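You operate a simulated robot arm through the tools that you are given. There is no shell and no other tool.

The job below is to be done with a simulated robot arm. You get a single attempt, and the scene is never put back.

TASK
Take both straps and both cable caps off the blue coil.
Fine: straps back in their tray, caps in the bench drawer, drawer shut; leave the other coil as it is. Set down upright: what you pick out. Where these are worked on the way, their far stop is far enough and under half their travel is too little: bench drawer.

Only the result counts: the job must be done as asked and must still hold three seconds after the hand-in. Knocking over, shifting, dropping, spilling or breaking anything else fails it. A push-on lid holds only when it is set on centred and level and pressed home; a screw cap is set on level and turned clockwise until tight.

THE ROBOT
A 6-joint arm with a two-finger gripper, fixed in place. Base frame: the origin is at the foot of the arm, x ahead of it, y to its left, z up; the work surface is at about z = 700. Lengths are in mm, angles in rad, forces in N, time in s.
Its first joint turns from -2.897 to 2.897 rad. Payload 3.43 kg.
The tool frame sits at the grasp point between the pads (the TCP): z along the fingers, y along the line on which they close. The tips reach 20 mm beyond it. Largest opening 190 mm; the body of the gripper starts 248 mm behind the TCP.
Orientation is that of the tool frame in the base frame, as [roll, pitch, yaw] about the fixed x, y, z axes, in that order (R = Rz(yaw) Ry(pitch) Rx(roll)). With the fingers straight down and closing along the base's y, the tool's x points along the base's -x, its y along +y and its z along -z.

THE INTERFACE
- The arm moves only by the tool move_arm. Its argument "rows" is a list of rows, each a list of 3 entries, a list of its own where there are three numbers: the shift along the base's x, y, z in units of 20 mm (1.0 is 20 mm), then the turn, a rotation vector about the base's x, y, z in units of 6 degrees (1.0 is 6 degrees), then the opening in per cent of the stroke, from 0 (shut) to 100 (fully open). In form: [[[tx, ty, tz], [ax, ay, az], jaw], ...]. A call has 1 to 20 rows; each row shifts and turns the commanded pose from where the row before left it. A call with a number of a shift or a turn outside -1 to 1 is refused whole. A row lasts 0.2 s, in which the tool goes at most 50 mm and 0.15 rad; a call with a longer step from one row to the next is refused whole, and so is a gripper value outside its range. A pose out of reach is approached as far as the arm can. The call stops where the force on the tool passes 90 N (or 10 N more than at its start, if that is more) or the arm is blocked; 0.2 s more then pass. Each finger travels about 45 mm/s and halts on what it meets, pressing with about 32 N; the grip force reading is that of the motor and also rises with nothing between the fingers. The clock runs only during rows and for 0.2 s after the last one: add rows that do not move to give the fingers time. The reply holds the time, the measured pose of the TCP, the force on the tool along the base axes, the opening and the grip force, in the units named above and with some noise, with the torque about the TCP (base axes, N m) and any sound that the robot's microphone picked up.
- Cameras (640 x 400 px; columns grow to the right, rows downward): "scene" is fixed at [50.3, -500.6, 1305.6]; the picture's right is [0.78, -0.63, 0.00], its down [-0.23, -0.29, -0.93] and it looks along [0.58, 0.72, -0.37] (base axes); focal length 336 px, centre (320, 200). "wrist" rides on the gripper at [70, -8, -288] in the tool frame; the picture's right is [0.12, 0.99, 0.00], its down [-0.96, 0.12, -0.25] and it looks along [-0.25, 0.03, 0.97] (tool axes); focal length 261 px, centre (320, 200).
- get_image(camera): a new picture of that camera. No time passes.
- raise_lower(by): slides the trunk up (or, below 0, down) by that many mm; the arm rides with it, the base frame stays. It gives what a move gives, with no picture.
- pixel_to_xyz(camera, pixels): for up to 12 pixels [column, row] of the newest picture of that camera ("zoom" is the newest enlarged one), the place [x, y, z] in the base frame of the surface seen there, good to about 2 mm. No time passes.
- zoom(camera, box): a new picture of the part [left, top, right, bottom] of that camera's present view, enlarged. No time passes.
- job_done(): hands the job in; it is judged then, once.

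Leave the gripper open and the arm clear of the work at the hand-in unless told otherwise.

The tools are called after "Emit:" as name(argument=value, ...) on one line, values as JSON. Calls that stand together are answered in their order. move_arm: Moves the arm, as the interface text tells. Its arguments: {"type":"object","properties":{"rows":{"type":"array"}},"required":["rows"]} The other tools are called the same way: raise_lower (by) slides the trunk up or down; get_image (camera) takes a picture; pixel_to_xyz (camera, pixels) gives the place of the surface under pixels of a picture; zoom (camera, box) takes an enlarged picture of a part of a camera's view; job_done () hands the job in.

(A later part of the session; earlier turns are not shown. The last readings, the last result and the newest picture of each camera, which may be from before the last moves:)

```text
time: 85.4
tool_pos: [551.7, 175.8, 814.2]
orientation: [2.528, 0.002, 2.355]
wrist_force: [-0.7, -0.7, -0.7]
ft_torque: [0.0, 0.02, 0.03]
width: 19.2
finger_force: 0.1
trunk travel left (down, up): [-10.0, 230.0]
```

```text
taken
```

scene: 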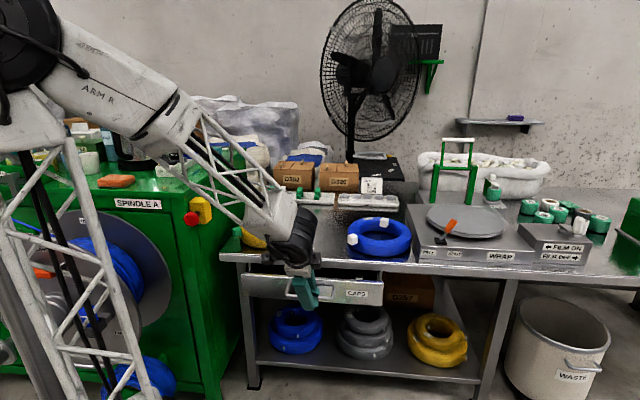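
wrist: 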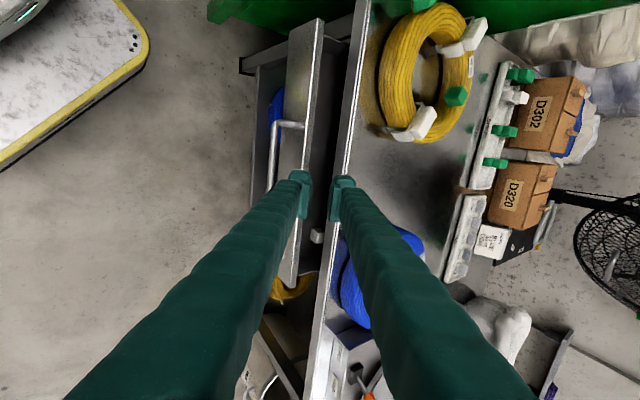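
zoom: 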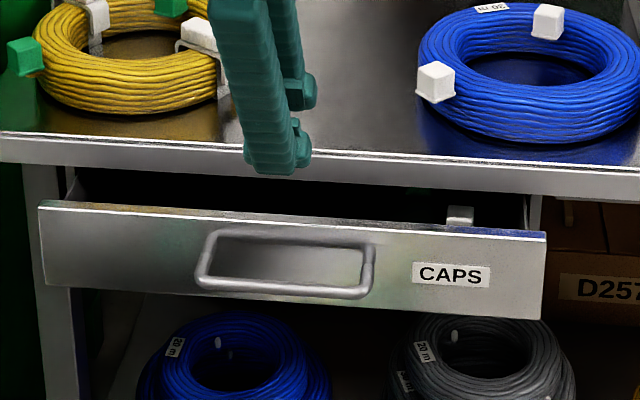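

The drawer is partly open, and a white cap is already inside near its right end at zoom (460,215). I'll measure the panel's position and thickness and that cap.

Emit:
pixel_to_xyz(camera="zoom", pixels=[[60, 205], [300, 222], [520, 235], [300, 216], [300, 250], [460, 210], [450, 217], [470, 222], [200, 270], [370, 285], [285, 288], [300, 205]])

Emit:
zoom(camera="wrist", box=[250, 100, 370, 260])

Emit:
pixel_to_xyz(camera="wrist", pixels=[[317, 235], [315, 245], [320, 225], [325, 150], [322, 190], [310, 140], [318, 100], [295, 200], [300, 240], [335, 120], [312, 120], [290, 60]])

```text
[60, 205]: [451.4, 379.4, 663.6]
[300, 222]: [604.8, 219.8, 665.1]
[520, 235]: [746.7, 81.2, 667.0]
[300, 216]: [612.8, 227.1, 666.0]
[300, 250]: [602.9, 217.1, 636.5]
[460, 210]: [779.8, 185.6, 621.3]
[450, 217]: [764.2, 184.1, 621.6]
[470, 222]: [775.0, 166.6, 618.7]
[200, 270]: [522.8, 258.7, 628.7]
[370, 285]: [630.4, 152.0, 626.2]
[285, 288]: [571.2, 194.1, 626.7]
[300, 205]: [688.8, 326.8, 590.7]
```

```text
2.50 times, centred on (310, 180) of wrist
```

zoom: 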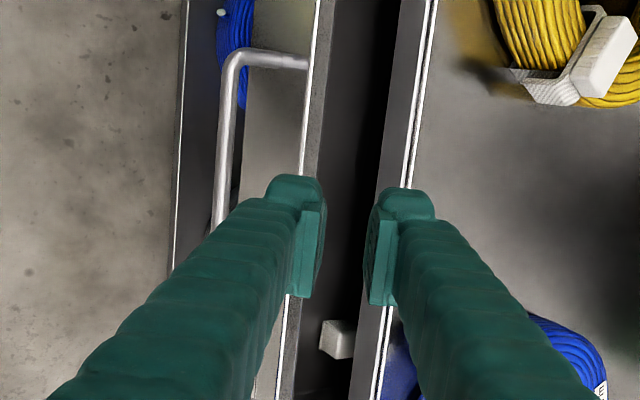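

```text
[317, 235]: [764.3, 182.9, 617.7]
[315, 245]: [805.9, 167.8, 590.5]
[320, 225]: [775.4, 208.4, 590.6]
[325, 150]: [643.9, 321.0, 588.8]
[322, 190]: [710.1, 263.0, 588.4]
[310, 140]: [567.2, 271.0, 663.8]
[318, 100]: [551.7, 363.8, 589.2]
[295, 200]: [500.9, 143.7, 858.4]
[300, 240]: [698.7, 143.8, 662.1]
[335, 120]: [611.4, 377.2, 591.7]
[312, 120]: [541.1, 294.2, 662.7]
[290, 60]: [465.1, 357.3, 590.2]
```

The panel face is now at perpendicular 581 (about 70 mm open), its top at z≈664, and it's about 15 mm thick. The drawer floor is at z≈590. I'll switch to a vertical tool and pinch the panel's top edge, one finger inside and one outside above the bar. First I'll untilt and move over it.

Emit:
move_arm(rows=[[[0, 0, 0], [-0.6906, 0.6906, 0], 21], [[0, 0, 0], [-0.6906, 0.6906, 0], 21], [[0, 0, 0], [-0.6906, 0.6906, 0], 21], [[0, 0, 0], [-0.6906, 0.6906, 0], 21], [[0, 0, 0], [-0.6906, 0.6906, 0], 21], [[0, 0, 0], [-0.6906, 0.6906, 0], 21], [[0.8, 0.94, 0], [0, 0, 0], 21], [[0.8, 0.94, 0], [0, 0, 0], 21], [[0.8, 0.94, 0], [0, 0, 0], 21], [[0, 0, -1], [0, 0, 0], 21], [[0, 0, -1], [0, 0, 0], 21], [[0, 0, -1], [0, 0, 0], 21], [[0, 0, -1], [0, 0, 0], 21], [[0, 0, 0], [0, 0, 0], 21]])

Emit:
zoom(camera="wrist", box=[250, 120, 390, 240])

Emit:
zoom(camera="scene", box=[230, 225, 410, 320])

```text
time: 88.4
tool_pos: [602.5, 233.9, 733.6]
orientation: [3.139, 0.0, 2.357]
wrist_force: [-0.4, 0.5, 0.0]
ft_torque: [-0.04, 0.03, 0.0]
width: 40.3
finger_force: 0.0
trunk travel left (down, up): [-10.0, 230.0]
```

```text
3.33 times, centred on (320, 180) of wrist
```

zoom: 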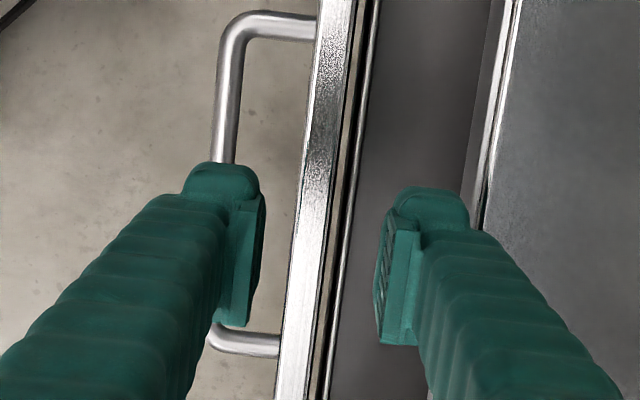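

```text
3.56 times, centred on (320, 272) of scene
```

zoom: 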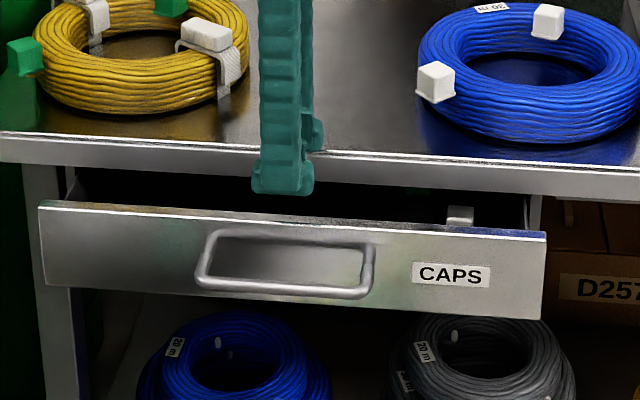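

I see the front panel, a narrow slot, and the drawer box's own front wall. I'll measure each across the row at zoom y≈200.

Emit:
zoom(camera="wrist", box=[250, 120, 390, 240])

Emit:
pixel_to_xyz(camera="zoom", pixels=[[305, 160], [318, 160], [330, 160], [340, 160], [348, 160], [356, 160], [365, 160], [375, 160], [400, 160], [480, 160], [490, 160], [230, 120]])

```text
3.33 times, centred on (320, 180) of wrist
```

zoom: 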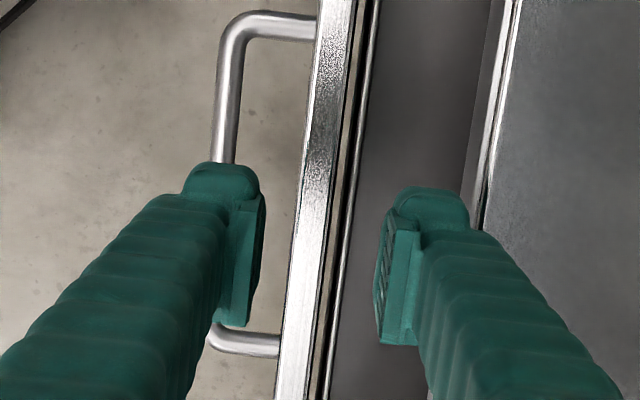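

```text
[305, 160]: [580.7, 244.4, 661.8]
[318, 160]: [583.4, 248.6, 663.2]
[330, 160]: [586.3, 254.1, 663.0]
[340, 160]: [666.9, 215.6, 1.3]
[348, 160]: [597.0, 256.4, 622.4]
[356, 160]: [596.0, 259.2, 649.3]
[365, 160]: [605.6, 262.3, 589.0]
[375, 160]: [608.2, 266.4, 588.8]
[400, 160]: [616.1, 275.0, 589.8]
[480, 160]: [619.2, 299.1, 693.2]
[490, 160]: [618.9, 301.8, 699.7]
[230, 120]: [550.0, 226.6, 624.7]
```

The panel spans perpendicular 582–595 (top z≈663), and the box wall is at about 602–606 (top z≈649). I'll straddle both, lowering the tips to z≈637, which is above the bar (z≈626) and 10 mm from the bench edge.

Emit:
move_arm(rows=[[[0.106, 0.106, -0.8], [0, 0, 0], 21], [[0, 0, -0.95], [0, 0, 0], 21], [[0, 0, -0.95], [0, 0, 0], 21], [[0, 0, -0.6], [0, 0, 0], 21], [[0, 0, -0.4], [0, 0, 0], 21], [[0, 0, 0], [0, 0, 0], 21]])

Emit:
zoom(camera="wrist", box=[250, 120, 390, 240])

Emit:
zoom(camera="scene", box=[230, 225, 410, 320])

```text
time: 89.8
tool_pos: [606.4, 235.3, 661.0]
orientation: [3.14, 0.002, 2.356]
wrist_force: [0.0, -0.2, -0.3]
ft_torque: [0.02, 0.0, -0.02]
width: 39.9
finger_force: 0.1
trunk travel left (down, up): [-10.0, 230.0]
```

```text
3.33 times, centred on (320, 180) of wrist
```

zoom: 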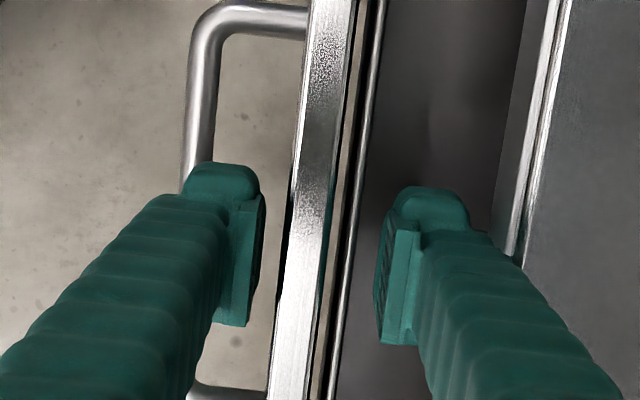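

```text
3.56 times, centred on (320, 272) of scene
```

zoom: 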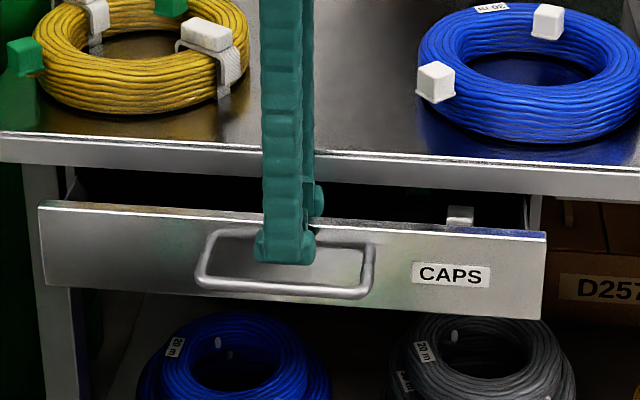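

There's no contact and the fingers straddle the panel and wall cleanly. I'll lower 4 mm more and close.

Emit:
move_arm(rows=[[[0, 0, -0.2], [0, 0, 0], 21], [[0, 0, 0], [0, 0, 0], 14], [[0, 0, 0], [0, 0, 0], 8], [[0, 0, 0], [0, 0, 0], 8], [[0, 0, 0], [0, 0, 0], 8]])

Emit:
zoom(camera="wrist", box=[250, 120, 390, 240])

```text
time: 91.0
tool_pos: [605.7, 235.1, 657.5]
orientation: [3.14, 0.001, 2.356]
wrist_force: [-1.0, -0.3, 0.3]
ft_torque: [-0.02, 0.0, -0.01]
width: 25.1
finger_force: 44.8
trunk travel left (down, up): [-10.0, 230.0]
```

```text
3.33 times, centred on (320, 180) of wrist
```

zoom: 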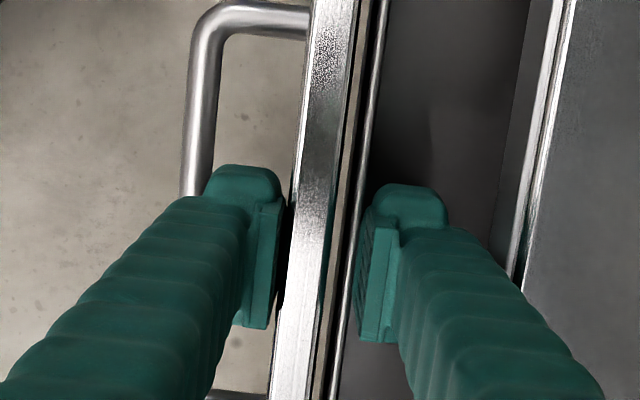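

The panel and wall are pinched at 25.1 mm. I'll pull straight out 60 mm in 10 mm rows.

Emit:
move_arm(rows=[[[-0.354, -0.354, 0], [0, 0, 0], 8], [[-0.354, -0.354, 0], [0, 0, 0], 8], [[-0.354, -0.354, 0], [0, 0, 0], 8], [[-0.354, -0.354, 0], [0, 0, 0], 8], [[-0.354, -0.354, 0], [0, 0, 0], 8], [[-0.354, -0.354, 0], [0, 0, 0], 8]])

Emit:
zoom(camera="scene", box=[210, 215, 410, 330])

```text
time: 92.4
tool_pos: [563.4, 192.1, 657.0]
orientation: [3.14, 0.001, 2.356]
wrist_force: [20.6, -22.5, 6.4]
ft_torque: [-0.24, -0.15, -0.16]
width: 25.2
finger_force: 45.0
trunk travel left (down, up): [-10.0, 230.0]
```

```text
3.20 times, centred on (310, 272) of scene
```

zoom: 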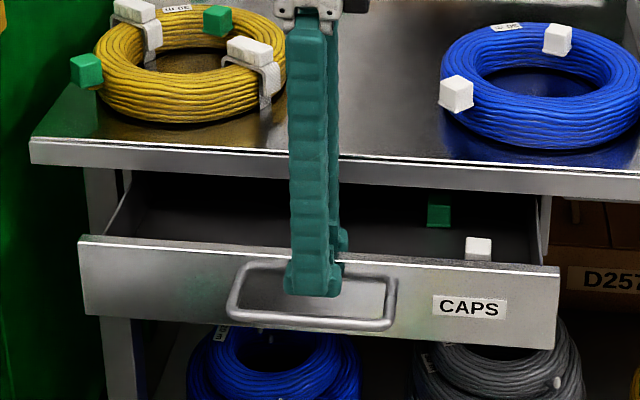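

The drawer follows, now about 130 mm open, and a green cap is visible inside too. There's some sideways load (about 30 N), so I'll shift slightly to relieve it and keep pulling.

Emit:
move_arm(rows=[[[0.03, -0.03, 0], [0, 0, 0], 8], [[-0.35, -0.356, 0], [0, 0, 0], 8], [[-0.35, -0.356, 0], [0, 0, 0], 8], [[-0.35, -0.356, 0], [0, 0, 0], 8]])

```text
time: 93.4
tool_pos: [539.1, 169.6, 657.5]
orientation: [3.14, 0.001, 2.356]
wrist_force: [22.4, -23.1, 10.5]
ft_torque: [-0.27, -0.23, -0.07]
width: 25.1
finger_force: 45.2
trunk travel left (down, up): [-10.0, 230.0]
```

The sideways load hasn't changed. I'll shift a further 2 mm along the bench edge direction without pulling, to see whether it drops.

Emit:
move_arm(rows=[[[0.07, -0.07, 0], [0, 0, 0], 8], [[0, 0, 0], [0, 0, 0], 8]])

```text
time: 94.0
tool_pos: [539.8, 169.4, 658.3]
orientation: [3.142, -0.002, 2.356]
wrist_force: [0.2, 1.2, 12.5]
ft_torque: [-0.14, -0.24, 0.09]
width: 24.9
finger_force: 44.9
trunk travel left (down, up): [-10.0, 230.0]
```

That relieved it, so the drawer's slide runs slightly off my line. I'll continue with the corrected direction.

Emit:
move_arm(rows=[[[-0.342, -0.362, 0.02], [0, 0, 0], 8], [[-0.342, -0.362, 0.01], [0, 0, 0], 8], [[-0.342, -0.362, 0], [0, 0, 0], 8], [[-0.342, -0.362, 0], [0, 0, 0], 8]])

```text
time: 95.0
tool_pos: [512.9, 140.5, 657.2]
orientation: [3.141, -0.003, 2.358]
wrist_force: [-23.9, 22.4, -13.3]
ft_torque: [0.22, 0.27, -0.02]
width: 25.4
finger_force: 45.1
trunk travel left (down, up): [-10.0, 230.0]
```

Now the load has flipped sign, so the true direction is very near 45°. I'll recentre by 1 mm and continue straight.

Emit:
move_arm(rows=[[[-0.035, 0.035, -0.02], [0, 0, 0], 8], [[-0.351, -0.356, 0], [0, 0, 0], 8], [[-0.351, -0.356, 0], [0, 0, 0], 8], [[-0.351, -0.356, 0], [0, 0, 0], 8]])

Emit:
get_image(camera="scene")

```text
time: 96.0
tool_pos: [492.4, 118.0, 657.3]
orientation: [3.14, 0.002, 2.357]
wrist_force: [-23.8, 22.3, -12.3]
ft_torque: [0.11, 0.14, -0.07]
width: 24.9
finger_force: 44.7
trunk travel left (down, up): [-10.0, 230.0]
```

```text
taken
```

scene: 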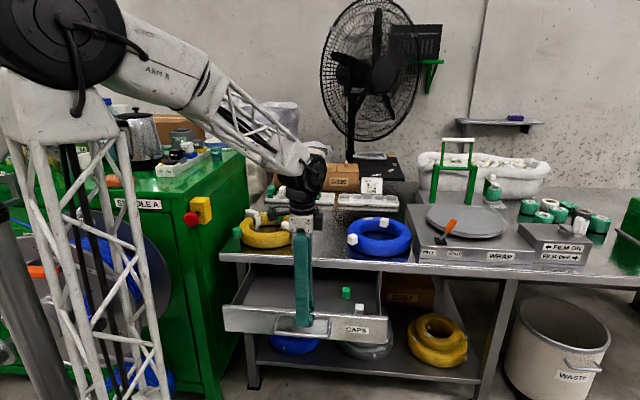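

The drawer is about 233 mm open. I'll recentre sideways and keep pulling toward the stop.

Emit:
move_arm(rows=[[[-0.07, 0.07, -0.02], [0, 0, 0], 8], [[-0.354, -0.354, 0], [0, 0, 0], 8], [[-0.354, -0.354, 0], [0, 0, 0], 8], [[-0.354, -0.354, 0], [0, 0, 0], 8]])

```text
time: 97.0
tool_pos: [472.5, 100.4, 658.4]
orientation: [3.138, 0.001, 2.359]
wrist_force: [24.7, -25.0, -1.4]
ft_torque: [-0.21, -0.26, -0.09]
width: 25.2
finger_force: 45.4
trunk travel left (down, up): [-10.0, 230.0]
```

It's still moving (about 260 mm open). Another small recentre, then on.

Emit:
move_arm(rows=[[[0.035, -0.035, 0], [0, 0, 0], 8], [[-0.353, -0.355, 0], [0, 0, 0], 8], [[-0.353, -0.355, 0], [0, 0, 0], 8], [[-0.353, -0.355, 0], [0, 0, 0], 8]])

```text
time: 98.0
tool_pos: [449.0, 78.8, 655.4]
orientation: [3.139, -0.002, 2.358]
wrist_force: [2.0, -0.8, 35.5]
ft_torque: [0.08, 0.11, -0.08]
width: 25.2
finger_force: 45.1
trunk travel left (down, up): [-10.0, 230.0]
```

The vertical force rose to 35 N. I'll look before doing anything more.

Emit:
zoom(camera="scene", box=[210, 225, 410, 350])

Emit:
get_image(camera="wrist")

```text
3.20 times, centred on (310, 288) of scene
```

zoom: 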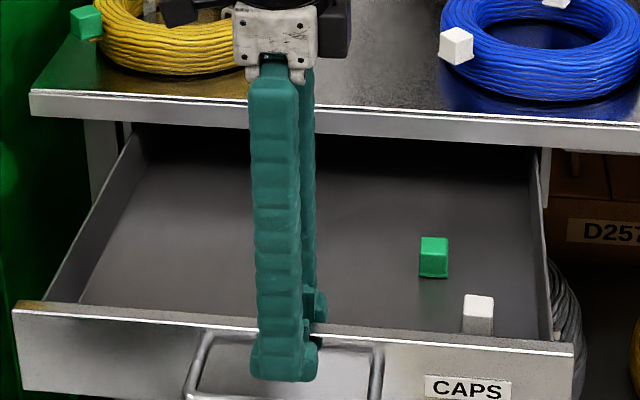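

```text
taken
```

wrist: 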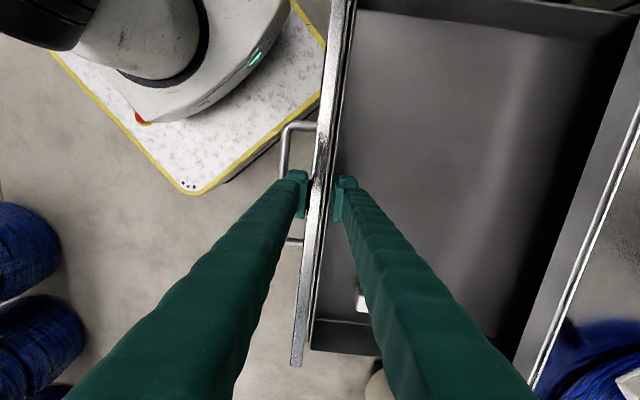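

The drawer is wide open (about 290 mm) with two caps inside near its right end. I'll relieve the vertical load and keep pulling gently to find the stop.

Emit:
move_arm(rows=[[[0, 0, 0.06], [0, 0, 0], 8], [[-0.177, -0.177, 0], [0, 0, 0], 8], [[-0.177, -0.177, 0], [0, 0, 0], 8]])

```text
time: 98.8
tool_pos: [442.5, 73.3, 653.7]
orientation: [3.139, -0.002, 2.358]
wrist_force: [10.1, 33.6, -29.5]
ft_torque: [0.04, -0.1, 0.08]
width: 25.1
finger_force: 44.8
trunk travel left (down, up): [-10.0, 230.0]
```

There's now about 31 N resisting the pull, perhaps the stop. One more small pull to confirm.

Emit:
move_arm(rows=[[[-0.106, -0.106, 0.03], [0, 0, 0], 8], [[0, 0, 0], [0, 0, 0], 8]])

Emit:
zoom(camera="wrist", box=[250, 120, 390, 240])

```text
time: 99.6
tool_pos: [445.3, 71.3, 659.5]
orientation: [3.13, 0.003, 2.352]
wrist_force: [17.3, 44.4, -17.3]
ft_torque: [0.72, 0.22, 0.3]
width: 25.0
finger_force: 44.9
trunk travel left (down, up): [-10.0, 230.0]
stopped in row 2: the force on the tool passed its limit at 92 N (the readings are from after the stop); the commanded pose is now the measured one
```

```text
3.33 times, centred on (320, 180) of wrist
```

zoom: 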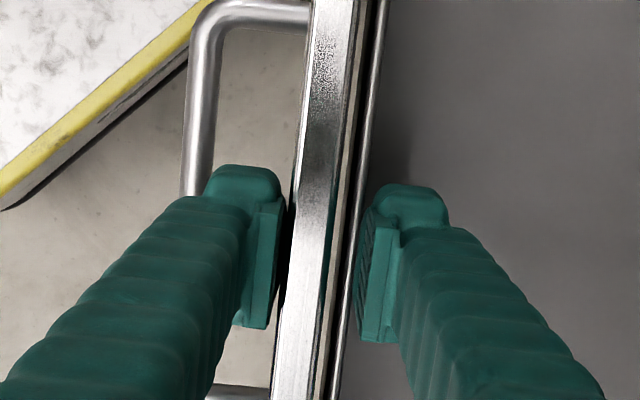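

The force limit was reached at about 300 mm opening, so that's the far stop. I'll release the panel and rise straight up.

Emit:
move_arm(rows=[[[0, 0, 0], [0, 0, 0], 14], [[0, 0, 0], [0, 0, 0], 21], [[0, 0, 0], [0, 0, 0], 21], [[0, 0, 0.3], [0, 0, 0], 21], [[0, 0, 0.8], [0, 0, 0], 21], [[0, 0, 1], [0, 0, 0], 21], [[0, 0, 1], [0, 0, 0], 21], [[0, 0, 1], [0, 0, 0], 21], [[0, 0, 1], [0, 0, 0], 21], [[0, 0, 1], [0, 0, 0], 21], [[0, 0, 1], [0, 0, 0], 21], [[0, 0, 1], [0, 0, 0], 21], [[0, 0, 1], [0, 0, 0], 21]])

Emit:
get_image(camera="scene")

Emit:
get_image(camera="wrist")

```text
time: 102.4
tool_pos: [446.7, 67.7, 841.1]
orientation: [3.132, 0.002, 2.354]
wrist_force: [-0.2, -0.4, -0.6]
ft_torque: [0.0, 0.04, 0.0]
width: 40.1
finger_force: 0.2
trunk travel left (down, up): [-10.0, 230.0]
```

```text
taken
```

scene: 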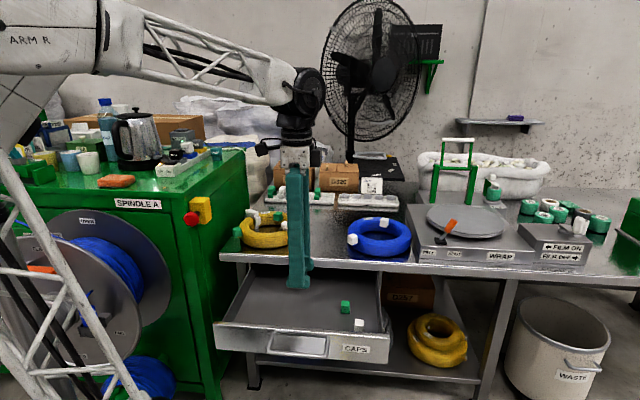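

```text
taken
```

wrist: 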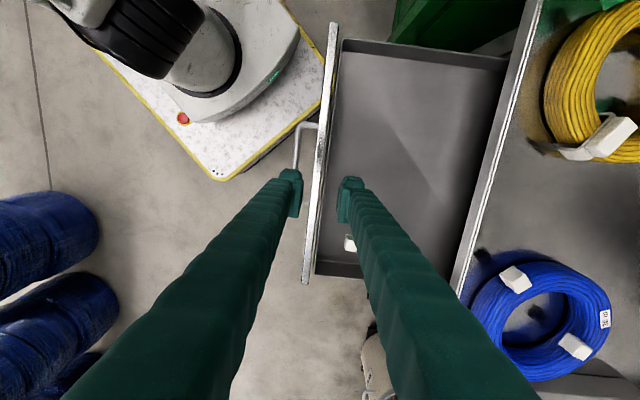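

The drawer stands fully open. Next come the caps. I'll raise the trunk 140 back to its starting height, then move over cap 1 (near (768, 219)), turning so the fingers close along y.

Emit:
raise_lower(by=140)

Emit:
move_arm(rows=[[[0.95, 0.45, 0], [0, 0, 0.55], 32], [[0.95, 0.45, 0], [0, 0, 0.55], 32], [[0.95, 0.45, 0], [0, 0, 0.55], 32], [[0.95, 0.45, 0], [0, 0, 0.55], 32], [[0.95, 0.45, 0], [0, 0, 0.55], 32], [[0.95, 0.45, 0], [0, 0, 0.55], 32], [[0.95, 0.45, 0], [0, 0, 0.55], 32], [[0.95, 0.45, 0], [0, 0, 0.55], 32], [[0.95, 0.45, 0], [0, 0, 0.55], 32], [[0.95, 0.45, 0], [0, 0, 0.55], 32], [[0.95, 0.45, 0], [0, 0, 0.55], 32], [[0.95, 0.45, 0], [0, 0, 0.55], 32], [[0.95, 0.45, 0], [0, 0, 0.55], 32], [[0.95, 0.45, -0.5], [0, 0, 0], 32], [[0.95, 0.45, -0.5], [0, 0, 0], 32], [[0.95, 0.45, -0.5], [0, 0, 0], 32], [[0.5, 0.3, -1], [0, 0, 0], 32], [[0, 0, -1], [0, 0, 0], 32], [[0, 0, 0], [0, 0, 0], 32]])

Emit:
get_image(camera="wrist")

```text
time: 104.0
tool_pos: [446.0, 67.4, 980.3]
orientation: [3.133, 0.001, 2.353]
wrist_force: [-0.3, 0.5, -0.3]
ft_torque: [0.02, -0.03, 0.03]
width: 39.9
finger_force: 0.1
trunk travel left (down, up): [-150.0, 90.0]
```

```text
time: 108.0
tool_pos: [761.6, 218.4, 907.2]
orientation: [3.132, 0.001, 3.102]
wrist_force: [-0.2, 0.1, -0.1]
ft_torque: [0.01, -0.02, 0.02]
width: 60.7
finger_force: 0.1
trunk travel left (down, up): [-150.0, 90.0]
```

```text
taken
```

wrist: 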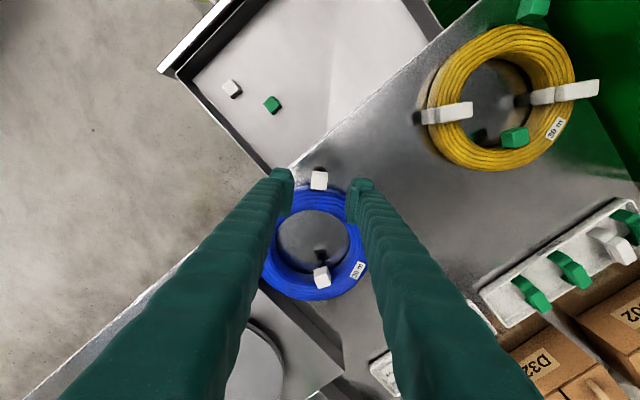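

Cap 1 is at wrist (319,180), and the open drawer with its two caps shows at (231,88) and (272,105). I'll measure cap 1 and the drawer contents.

Emit:
zoom(camera="wrist", box=[270, 140, 370, 220])

Emit:
pixel_to_xyz(camera="zoom", pixels=[[283, 165], [352, 165], [285, 235], [352, 232], [318, 200], [283, 200], [352, 200], [318, 162], [318, 237], [318, 260], [318, 245], [318, 152]])

Emit:
pixel_to_xyz(camera="wrist", pixels=[[231, 88], [272, 105], [300, 60], [340, 60], [260, 150], [180, 72], [300, 120], [230, 40], [330, 100], [400, 30], [222, 100], [290, 20]])

```text
5.00 times, centred on (320, 180) of wrist
```

zoom: 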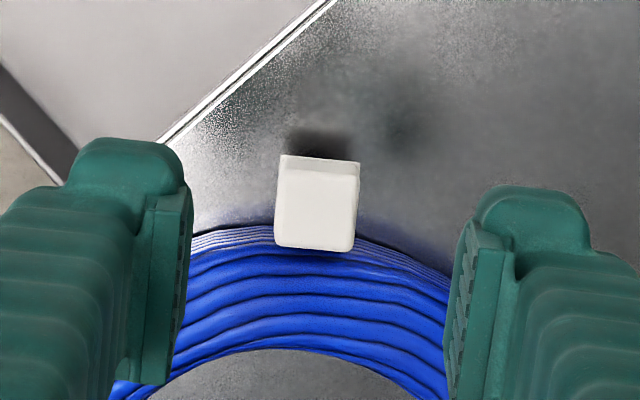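

```text
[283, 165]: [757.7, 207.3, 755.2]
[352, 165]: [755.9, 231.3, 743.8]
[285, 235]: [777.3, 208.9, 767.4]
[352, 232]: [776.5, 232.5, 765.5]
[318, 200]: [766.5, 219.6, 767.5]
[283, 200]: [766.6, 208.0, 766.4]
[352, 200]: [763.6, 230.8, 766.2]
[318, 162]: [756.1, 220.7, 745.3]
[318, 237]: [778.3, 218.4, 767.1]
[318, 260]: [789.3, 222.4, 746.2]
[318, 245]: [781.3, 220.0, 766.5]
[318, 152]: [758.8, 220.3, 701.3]
```

```text
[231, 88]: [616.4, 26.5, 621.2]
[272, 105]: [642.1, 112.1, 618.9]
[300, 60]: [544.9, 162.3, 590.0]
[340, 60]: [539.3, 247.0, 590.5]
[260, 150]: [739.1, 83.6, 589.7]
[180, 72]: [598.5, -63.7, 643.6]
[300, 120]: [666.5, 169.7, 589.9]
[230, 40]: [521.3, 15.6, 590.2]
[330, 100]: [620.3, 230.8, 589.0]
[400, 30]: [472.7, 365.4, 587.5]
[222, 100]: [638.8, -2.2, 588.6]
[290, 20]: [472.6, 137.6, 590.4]
```

Cap 1's top centre is (769, 220) at z≈767.5, about 23 mm square, with its flange from about 745 down. The drawer's own caps are at (616, 26) and (642, 112), so there's plenty of free floor around (545, 162). I'll descend over cap 1 to z≈785.

Emit:
move_arm(rows=[[[0.03, 0.01, -0.9], [0, 0, 0], 32], [[0.03, 0.01, -0.9], [0, 0, 0], 32], [[0.03, 0.01, -0.9], [0, 0, 0], 32], [[0.03, 0.01, -0.9], [0, 0, 0], 32], [[0.03, 0.01, -0.9], [0, 0, 0], 32], [[0.03, 0.01, -0.9], [0, 0, 0], 32], [[0, 0, -0.7], [0, 0, 0], 32], [[0, 0, 0], [0, 0, 0], 32]])

Emit:
zoom(camera="wrist", box=[260, 130, 380, 230])

Emit:
zoom(camera="scene", box=[325, 205, 405, 255])

```text
time: 109.8
tool_pos: [764.1, 216.7, 788.7]
orientation: [3.133, 0.001, 3.102]
wrist_force: [-0.5, -1.2, 0.6]
ft_torque: [-0.03, 0.0, -0.03]
width: 60.7
finger_force: 0.2
trunk travel left (down, up): [-150.0, 90.0]
```

```text
4.00 times, centred on (320, 180) of wrist
```

zoom: 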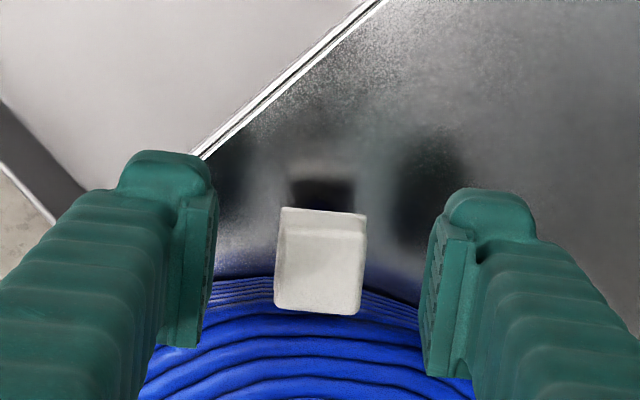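

```text
8.00 times, centred on (365, 230) of scene
```

zoom: 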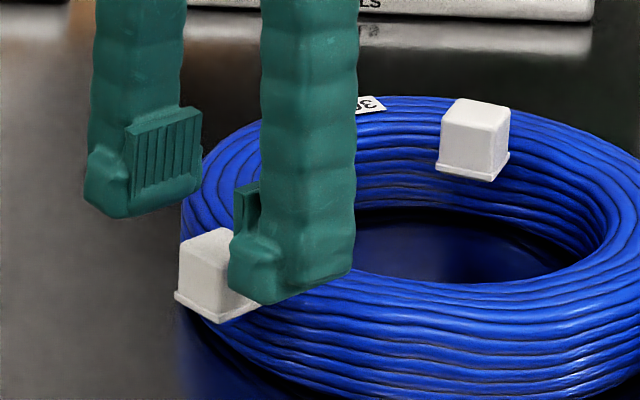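

The cap is centred between the pads. I'll lower to z≈767.5, so the tips stop just above the flange.

Emit:
move_arm(rows=[[[0, 0.05, -0.5], [0, 0, 0], 32], [[0, 0.05, -0.4], [0, 0, 0], 32], [[0, 0, -0.15], [0, 0, 0], 32], [[0, 0, 0], [0, 0, 0], 32]])

Emit:
zoom(camera="scene", box=[340, 215, 388, 245])

Emit:
zoom(camera="wrist", box=[260, 130, 380, 230])

```text
time: 110.8
tool_pos: [763.4, 219.2, 767.2]
orientation: [3.135, 0.002, 3.1]
wrist_force: [0.3, 0.0, 0.5]
ft_torque: [0.03, -0.04, -0.01]
width: 60.8
finger_force: 0.0
trunk travel left (down, up): [-150.0, 90.0]
```

```text
13.33 times, centred on (364, 230) of scene
```

zoom: 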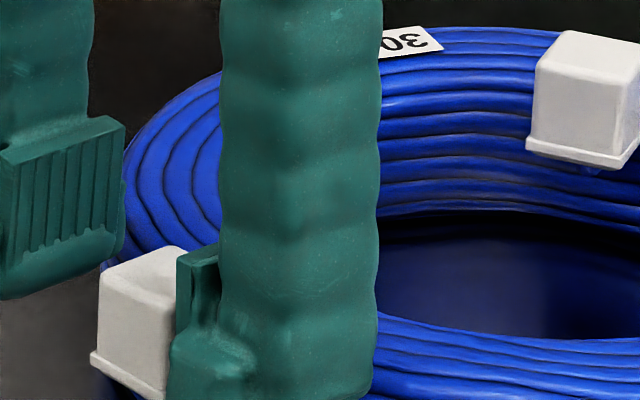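

```text
4.00 times, centred on (320, 180) of wrist
```

zoom: 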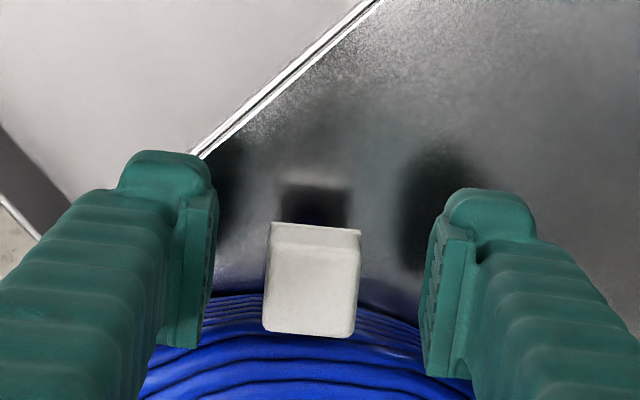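

The cap is about 2 mm toward the left finger. I'll correct that and close on it.

Emit:
move_arm(rows=[[[0, -0.08, 0], [0, 0, 0], 32], [[0, 0, 0], [0, 0, 0], 16], [[0, 0, 0], [0, 0, 0], 8], [[0, 0, 0], [0, 0, 0], 8], [[0, 0, 0], [0, 0, 0], 8]])

Emit:
zoom(camera="wrist", box=[260, 130, 380, 230])

```text
time: 112.0
tool_pos: [762.9, 218.9, 766.9]
orientation: [3.132, 0.002, 3.102]
wrist_force: [-0.7, -1.3, -0.4]
ft_torque: [0.03, 0.0, 0.01]
width: 24.3
finger_force: 32.4
trunk travel left (down, up): [-150.0, 90.0]
```

```text
4.00 times, centred on (320, 180) of wrist
```

zoom: 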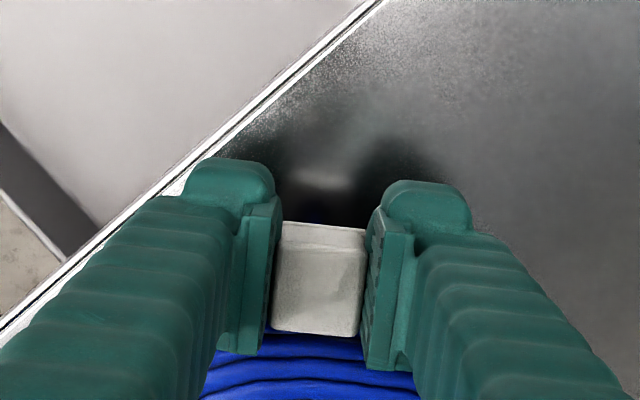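

The cap is gripped at 24.3 mm. I'll pull up gently and read the force.

Emit:
move_arm(rows=[[[0, 0, 0.1], [0, 0, 0], 8], [[0, 0, 0.1], [0, 0, 0], 8], [[0, 0, 0], [0, 0, 0], 8]])

Emit:
zoom(camera="scene", box=[340, 215, 388, 245])

```text
time: 112.8
tool_pos: [763.7, 218.4, 771.4]
orientation: [3.133, 0.001, 3.102]
wrist_force: [-0.2, 0.8, 0.7]
ft_torque: [-0.01, 0.0, 0.05]
width: 23.9
finger_force: 31.7
trunk travel left (down, up): [-150.0, 90.0]
```

```text
13.33 times, centred on (364, 230) of scene
```

zoom: 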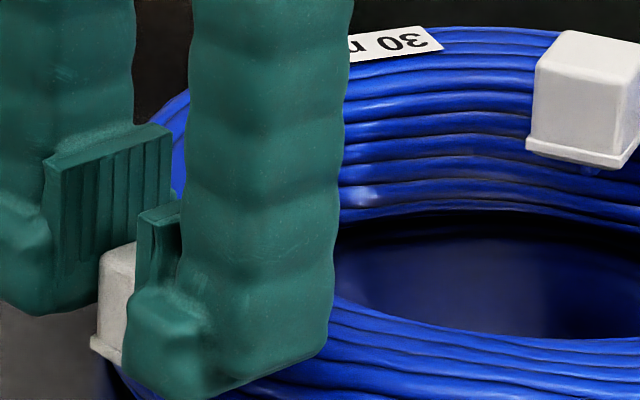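

The cap rises with no resistance. I'll lift it well clear and look.

Emit:
move_arm(rows=[[[0, 0, 0.4], [0, 0, 0], 8], [[0, 0, 0.8], [0, 0, 0], 8], [[0, 0, 1], [0, 0, 0], 8], [[0, 0, 1], [0, 0, 0], 8], [[0, 0, 1], [0, 0, 0], 8], [[0, 0, 1], [0, 0, 0], 8]])

Emit:
zoom(camera="scene", box=[325, 190, 421, 250])

```text
time: 114.2
tool_pos: [764.9, 219.7, 875.8]
orientation: [3.135, 0.002, 3.1]
wrist_force: [0.5, 1.2, -0.3]
ft_torque: [-0.01, 0.02, 0.03]
width: 23.9
finger_force: 31.8
trunk travel left (down, up): [-150.0, 90.0]
```

```text
6.67 times, centred on (373, 220) of scene
```

zoom: 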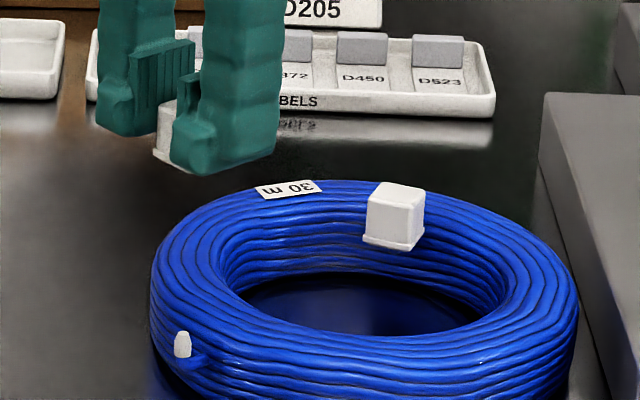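

Cap 1 is off and the bare cable end shows at (182,345). I'll carry it over the drawer to (540, 162), keeping the tool vertical.

Emit:
move_arm(rows=[[[-0.9375, -0.24, 0], [0, 0, 0], 8], [[-0.9375, -0.24, 0], [0, 0, 0], 8], [[-0.9375, -0.24, 0], [0, 0, 0], 8], [[-0.9375, -0.24, 0], [0, 0, 0], 8], [[-0.9375, -0.24, 0], [0, 0, 0], 8], [[-0.9375, -0.24, 0], [0, 0, 0], 8], [[-0.9375, -0.24, 0], [0, 0, 0], 8], [[-0.9375, -0.24, 0], [0, 0, 0], 8], [[-0.9375, -0.24, 0], [0, 0, 0], 8], [[-0.9375, -0.24, 0], [0, 0, 0], 8], [[-0.9375, -0.24, 0], [0, 0, 0], 8], [[-0.9375, -0.24, 0], [0, 0, 0], 8], [[0, 0, -1], [0, 0, 0], 8], [[0, 0, -1], [0, 0, 0], 8], [[0, 0, -1], [0, 0, 0], 8], [[0, 0, 0], [0, 0, 0], 8]])

Emit:
get_image(camera="wrist")

Emit:
get_image(camera="scene")

```text
time: 117.6
tool_pos: [539.4, 161.3, 813.2]
orientation: [3.132, 0.001, 3.102]
wrist_force: [0.1, -0.6, 0.0]
ft_torque: [-0.04, 0.03, 0.0]
width: 23.9
finger_force: 32.3
trunk travel left (down, up): [-150.0, 90.0]
```

```text
taken
```

wrist: 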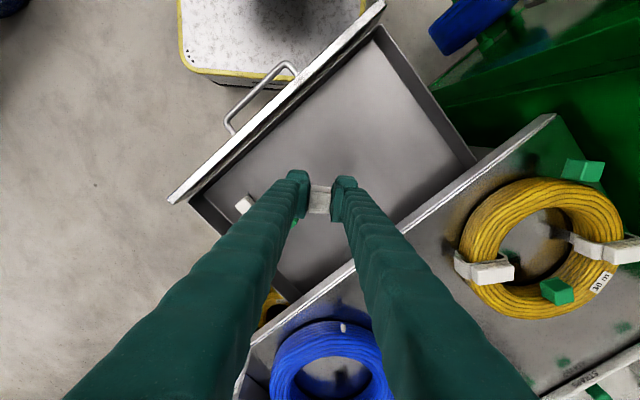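

```text
taken
```

scene: 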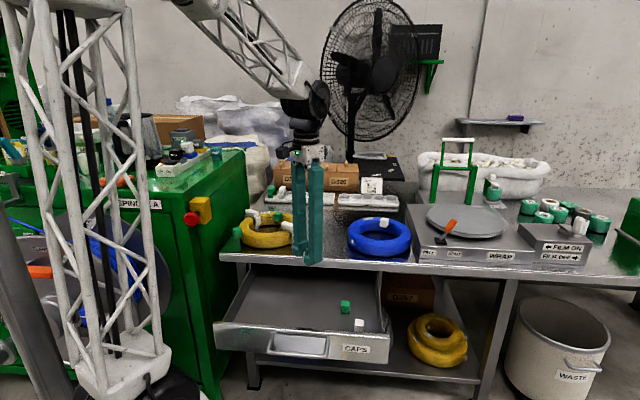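

I'm over the empty part of the drawer. I'll descend to z≈640 first.

Emit:
move_arm(rows=[[[0, 0, -0.96], [0, 0, 0], 8], [[0, 0, -0.96], [0, 0, 0], 8], [[0, 0, -0.96], [0, 0, 0], 8], [[0, 0, -0.96], [0, 0, 0], 8], [[0, 0, -0.96], [0, 0, 0], 8], [[0, 0, -0.96], [0, 0, 0], 8], [[0, 0, -0.96], [0, 0, 0], 8], [[0, 0, -0.96], [0, 0, 0], 8], [[0, 0, -0.96], [0, 0, 0], 8], [[0, 0, 0], [0, 0, 0], 8]])

Emit:
zoom(camera="scene", box=[240, 250, 400, 350])

Emit:
zoom(camera="wrist", box=[260, 130, 380, 230])

```text
time: 119.8
tool_pos: [537.7, 162.3, 642.8]
orientation: [3.133, 0.001, 3.102]
wrist_force: [0.3, 0.4, -0.2]
ft_torque: [0.03, 0.01, 0.0]
width: 23.9
finger_force: 32.4
trunk travel left (down, up): [-150.0, 90.0]
```

```text
4.00 times, centred on (320, 300) of scene
```

zoom: 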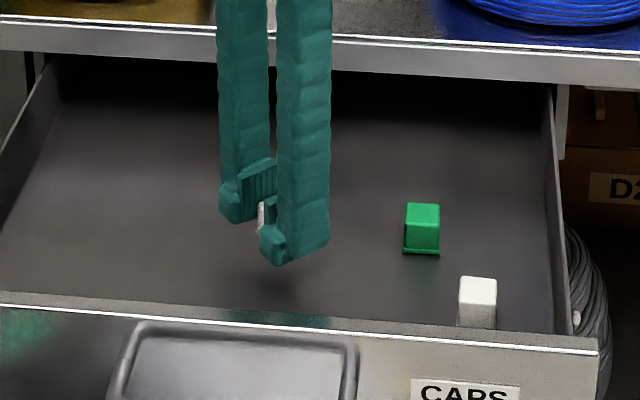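

```text
4.00 times, centred on (320, 180) of wrist
```

zoom: 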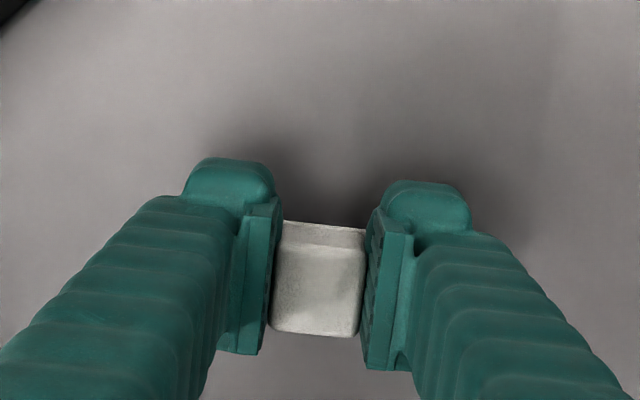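

The cap is still held straight. I'll lower 19 mm, then creep to contact.

Emit:
move_arm(rows=[[[0, 0, -0.4], [0, 0, 0], 8], [[0, 0, -0.3], [0, 0, 0], 8], [[0, 0, -0.25], [0, 0, 0], 8], [[0, 0, 0], [0, 0, 0], 8]])

Emit:
move_arm(rows=[[[0, 0, -0.07], [0, 0, 0], 8], [[0, 0, 0], [0, 0, 0], 8]])

Emit:
move_arm(rows=[[[0, 0, -0.05], [0, 0, 0], 8], [[0, 0, 0], [0, 0, 0], 8]])

```text
time: 120.8
tool_pos: [538.1, 163.3, 625.6]
orientation: [3.134, 0.002, 3.101]
wrist_force: [0.0, 0.9, 0.5]
ft_torque: [0.01, 0.0, 0.02]
width: 23.7
finger_force: 31.9
trunk travel left (down, up): [-150.0, 90.0]
```

```text
time: 121.4
tool_pos: [537.8, 162.7, 624.1]
orientation: [3.134, 0.002, 3.101]
wrist_force: [-0.2, 0.6, -0.4]
ft_torque: [-0.01, 0.0, -0.01]
width: 24.2
finger_force: 32.3
trunk travel left (down, up): [-150.0, 90.0]
```

```text
time: 122.0
tool_pos: [537.6, 161.5, 621.7]
orientation: [3.131, 0.002, 3.099]
wrist_force: [0.7, -0.3, 0.2]
ft_torque: [0.03, 0.02, -0.04]
width: 23.9
finger_force: 32.2
trunk travel left (down, up): [-150.0, 90.0]
```

No contact yet at z≈622. I'll continue in 1 mm steps.

Emit:
move_arm(rows=[[[0, 0, -0.05], [0, 0, 0], 8], [[0, 0, 0], [0, 0, 0], 8]])

Emit:
move_arm(rows=[[[0, 0, -0.05], [0, 0, 0], 8], [[0, 0, 0], [0, 0, 0], 8]])

Emit:
move_arm(rows=[[[0, 0, -0.05], [0, 0, 0], 8], [[0, 0, 0], [0, 0, 0], 8]])

```text
time: 122.6
tool_pos: [537.1, 161.9, 620.4]
orientation: [3.132, 0.002, 3.102]
wrist_force: [0.4, -0.3, 0.3]
ft_torque: [-0.05, 0.03, -0.01]
width: 24.0
finger_force: 32.3
trunk travel left (down, up): [-150.0, 90.0]
```

```text
time: 123.2
tool_pos: [536.6, 161.6, 620.5]
orientation: [3.134, 0.002, 3.101]
wrist_force: [-1.4, 1.4, 17.2]
ft_torque: [-0.04, -0.18, 0.04]
width: 23.7
finger_force: 31.9
trunk travel left (down, up): [-150.0, 90.0]
```

```text
time: 123.8
tool_pos: [536.9, 162.5, 617.5]
orientation: [3.136, 0.002, 3.101]
wrist_force: [-2.1, 1.9, 22.9]
ft_torque: [0.04, -0.19, 0.0]
width: 23.8
finger_force: 32.0
trunk travel left (down, up): [-150.0, 90.0]
```

The cap touches the drawer floor (about 20 N). I'll ease off 1 mm and open.

Emit:
move_arm(rows=[[[0, 0, 0.05], [0, 0, 0], 8], [[0, 0, 0], [0, 0, 0], 15], [[0, 0, 0], [0, 0, 0], 22], [[0, 0, 0], [0, 0, 0], 28], [[0, 0, 0], [0, 0, 0], 28]])

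Emit:
zoom(camera="scene", box=[240, 250, 400, 350])

Emit:
zoom(camera="wrist", box=[260, 130, 380, 230])

```text
time: 125.0
tool_pos: [536.3, 161.0, 618.4]
orientation: [3.133, 0.001, 3.101]
wrist_force: [0.2, 1.0, -0.2]
ft_torque: [0.02, 0.0, -0.01]
width: 53.5
finger_force: 0.1
trunk travel left (down, up): [-150.0, 90.0]
```

```text
4.00 times, centred on (320, 300) of scene
```

zoom: 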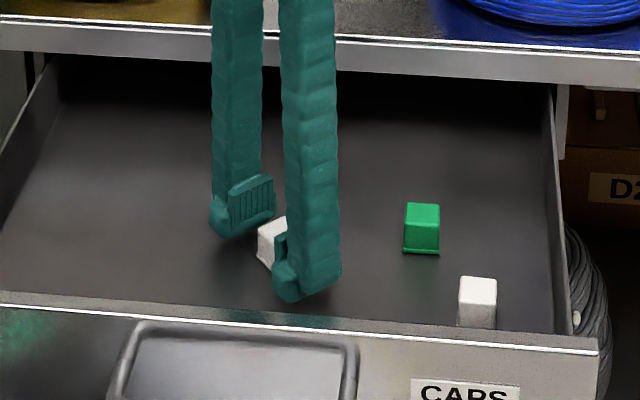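

```text
4.00 times, centred on (320, 180) of wrist
```

zoom: 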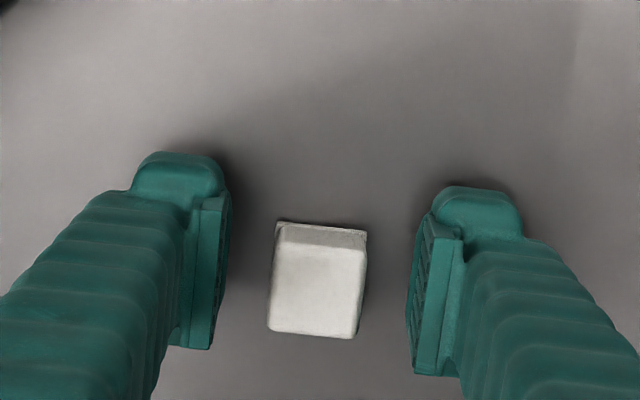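

Cap 1 stands upright in the drawer. I'll rise straight up.

Emit:
move_arm(rows=[[[0, 0, 0.4], [0, 0, 0], 28], [[0, 0, 0.8], [0, 0, 0], 28], [[0, 0, 1], [0, 0, 0], 28], [[0, 0, 1], [0, 0, 0], 28], [[0, 0, 1], [0, 0, 0], 28], [[0, 0, 1], [0, 0, 0], 28], [[0, 0, 1], [0, 0, 0], 28], [[0, 0, 1], [0, 0, 0], 28], [[0, 0, 1], [0, 0, 0], 28], [[0, 0, 1], [0, 0, 0], 28], [[0, 0, 1], [0, 0, 0], 28], [[0, 0, 1], [0, 0, 0], 28], [[0, 0, 1], [0, 0, 0], 28]])

Emit:
raise_lower(by=60)

Emit:
zoom(camera="scene", box=[240, 250, 400, 350])

```text
time: 127.8
tool_pos: [537.3, 163.2, 863.3]
orientation: [3.135, 0.004, 3.101]
wrist_force: [0.2, -0.2, -0.1]
ft_torque: [-0.03, 0.04, -0.01]
width: 53.1
finger_force: 0.1
trunk travel left (down, up): [-150.0, 90.0]
```

```text
time: 128.8
tool_pos: [538.4, 163.8, 923.3]
orientation: [3.134, 0.003, 3.102]
wrist_force: [0.5, -0.3, 0.4]
ft_torque: [-0.02, -0.01, -0.02]
width: 53.3
finger_force: 0.0
trunk travel left (down, up): [-210.0, 30.0]
```

```text
4.00 times, centred on (320, 300) of scene
```

zoom: 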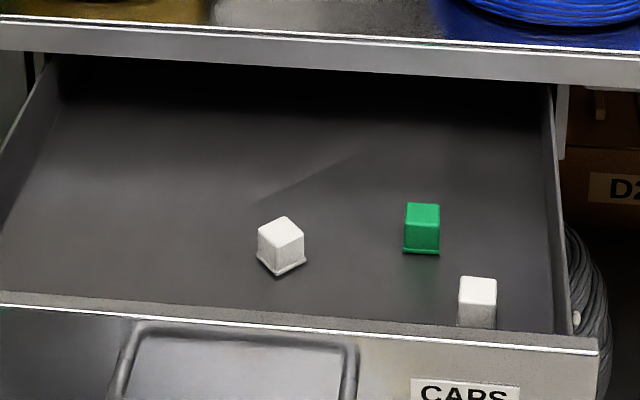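

Cap 1 stands free in the drawer. Now I'll move over cap 2 (near (952, 240)), yawing +25° to match its faces.

Emit:
move_arm(rows=[[[0.98, 0.18, 0], [0, 0, 0.35], 32], [[0.98, 0.18, 0], [0, 0, 0.35], 32], [[0.98, 0.18, 0], [0, 0, 0.35], 32], [[0.98, 0.18, 0], [0, 0, 0.35], 32], [[0.98, 0.18, 0], [0, 0, 0.35], 32], [[0.98, 0.18, 0], [0, 0, 0.35], 32], [[0.98, 0.18, 0], [0, 0, 0.35], 32], [[0.98, 0.18, 0], [0, 0, 0.35], 32], [[0.98, 0.18, 0], [0, 0, 0.35], 32], [[0.98, 0.18, 0], [0, 0, 0.35], 32], [[0.98, 0.18, 0], [0, 0, 0.35], 32], [[0.98, 0.18, 0], [0, 0, 0.35], 32], [[0.98, 0.18, 0], [0, 0, 0], 32], [[0.98, 0.18, 0], [0, 0, 0], 32], [[0.98, 0.18, 0], [0, 0, 0], 32], [[0.98, 0.18, 0], [0, 0, 0], 32], [[0.98, 0.18, 0], [0, 0, 0], 32], [[0.98, 0.18, 0], [0, 0, 0], 32], [[0.98, 0.18, 0], [0, 0, 0], 32], [[0.98, 0.18, 0], [0, 0, 0], 32]])

Emit:
get_image(camera="wrist")

```text
time: 133.0
tool_pos: [927.9, 235.3, 927.5]
orientation: [3.133, 0.003, -2.743]
wrist_force: [-0.1, -0.1, 0.2]
ft_torque: [0.03, -0.06, 0.0]
width: 60.5
finger_force: 0.1
trunk travel left (down, up): [-210.0, 30.0]
```

```text
taken
```

wrist: 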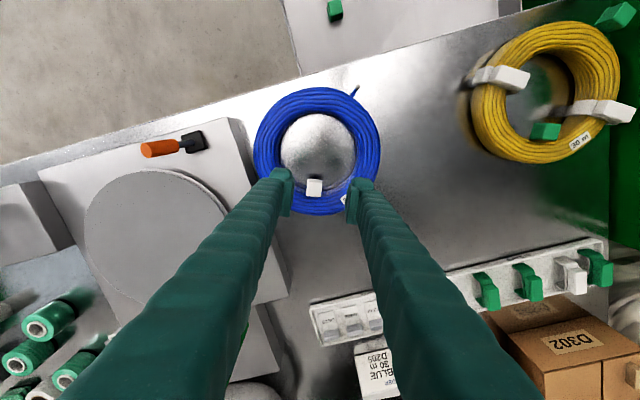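

Reached. Cap 2 is at wrist (314,187). Zooming in to measure it.

Emit:
zoom(camera="wrist", box=[265, 145, 365, 225])

Emit:
pixel_to_xyz(camera="zoom", pixels=[[290, 190], [350, 190], [290, 245], [350, 245], [320, 220], [320, 180], [320, 250], [320, 165], [320, 262], [280, 220], [355, 220], [320, 195]])

```text
5.00 times, centred on (315, 185) of wrist
```

zoom: 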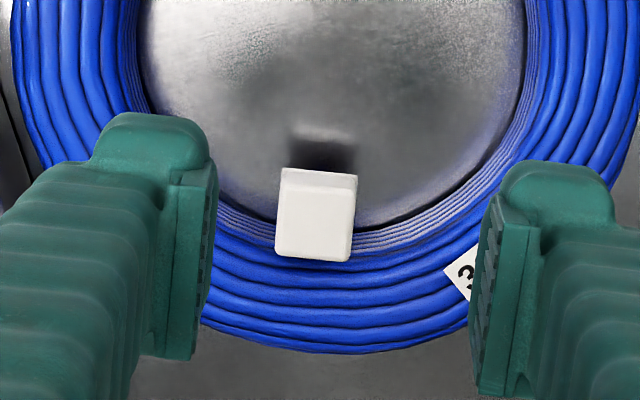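

```text
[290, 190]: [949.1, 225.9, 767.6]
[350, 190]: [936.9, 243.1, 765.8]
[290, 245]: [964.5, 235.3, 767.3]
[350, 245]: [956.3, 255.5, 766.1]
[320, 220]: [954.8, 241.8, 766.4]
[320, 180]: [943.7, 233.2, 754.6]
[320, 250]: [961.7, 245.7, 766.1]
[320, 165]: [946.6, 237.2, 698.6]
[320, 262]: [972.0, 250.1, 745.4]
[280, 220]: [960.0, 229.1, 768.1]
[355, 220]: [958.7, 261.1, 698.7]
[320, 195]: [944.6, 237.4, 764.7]
```

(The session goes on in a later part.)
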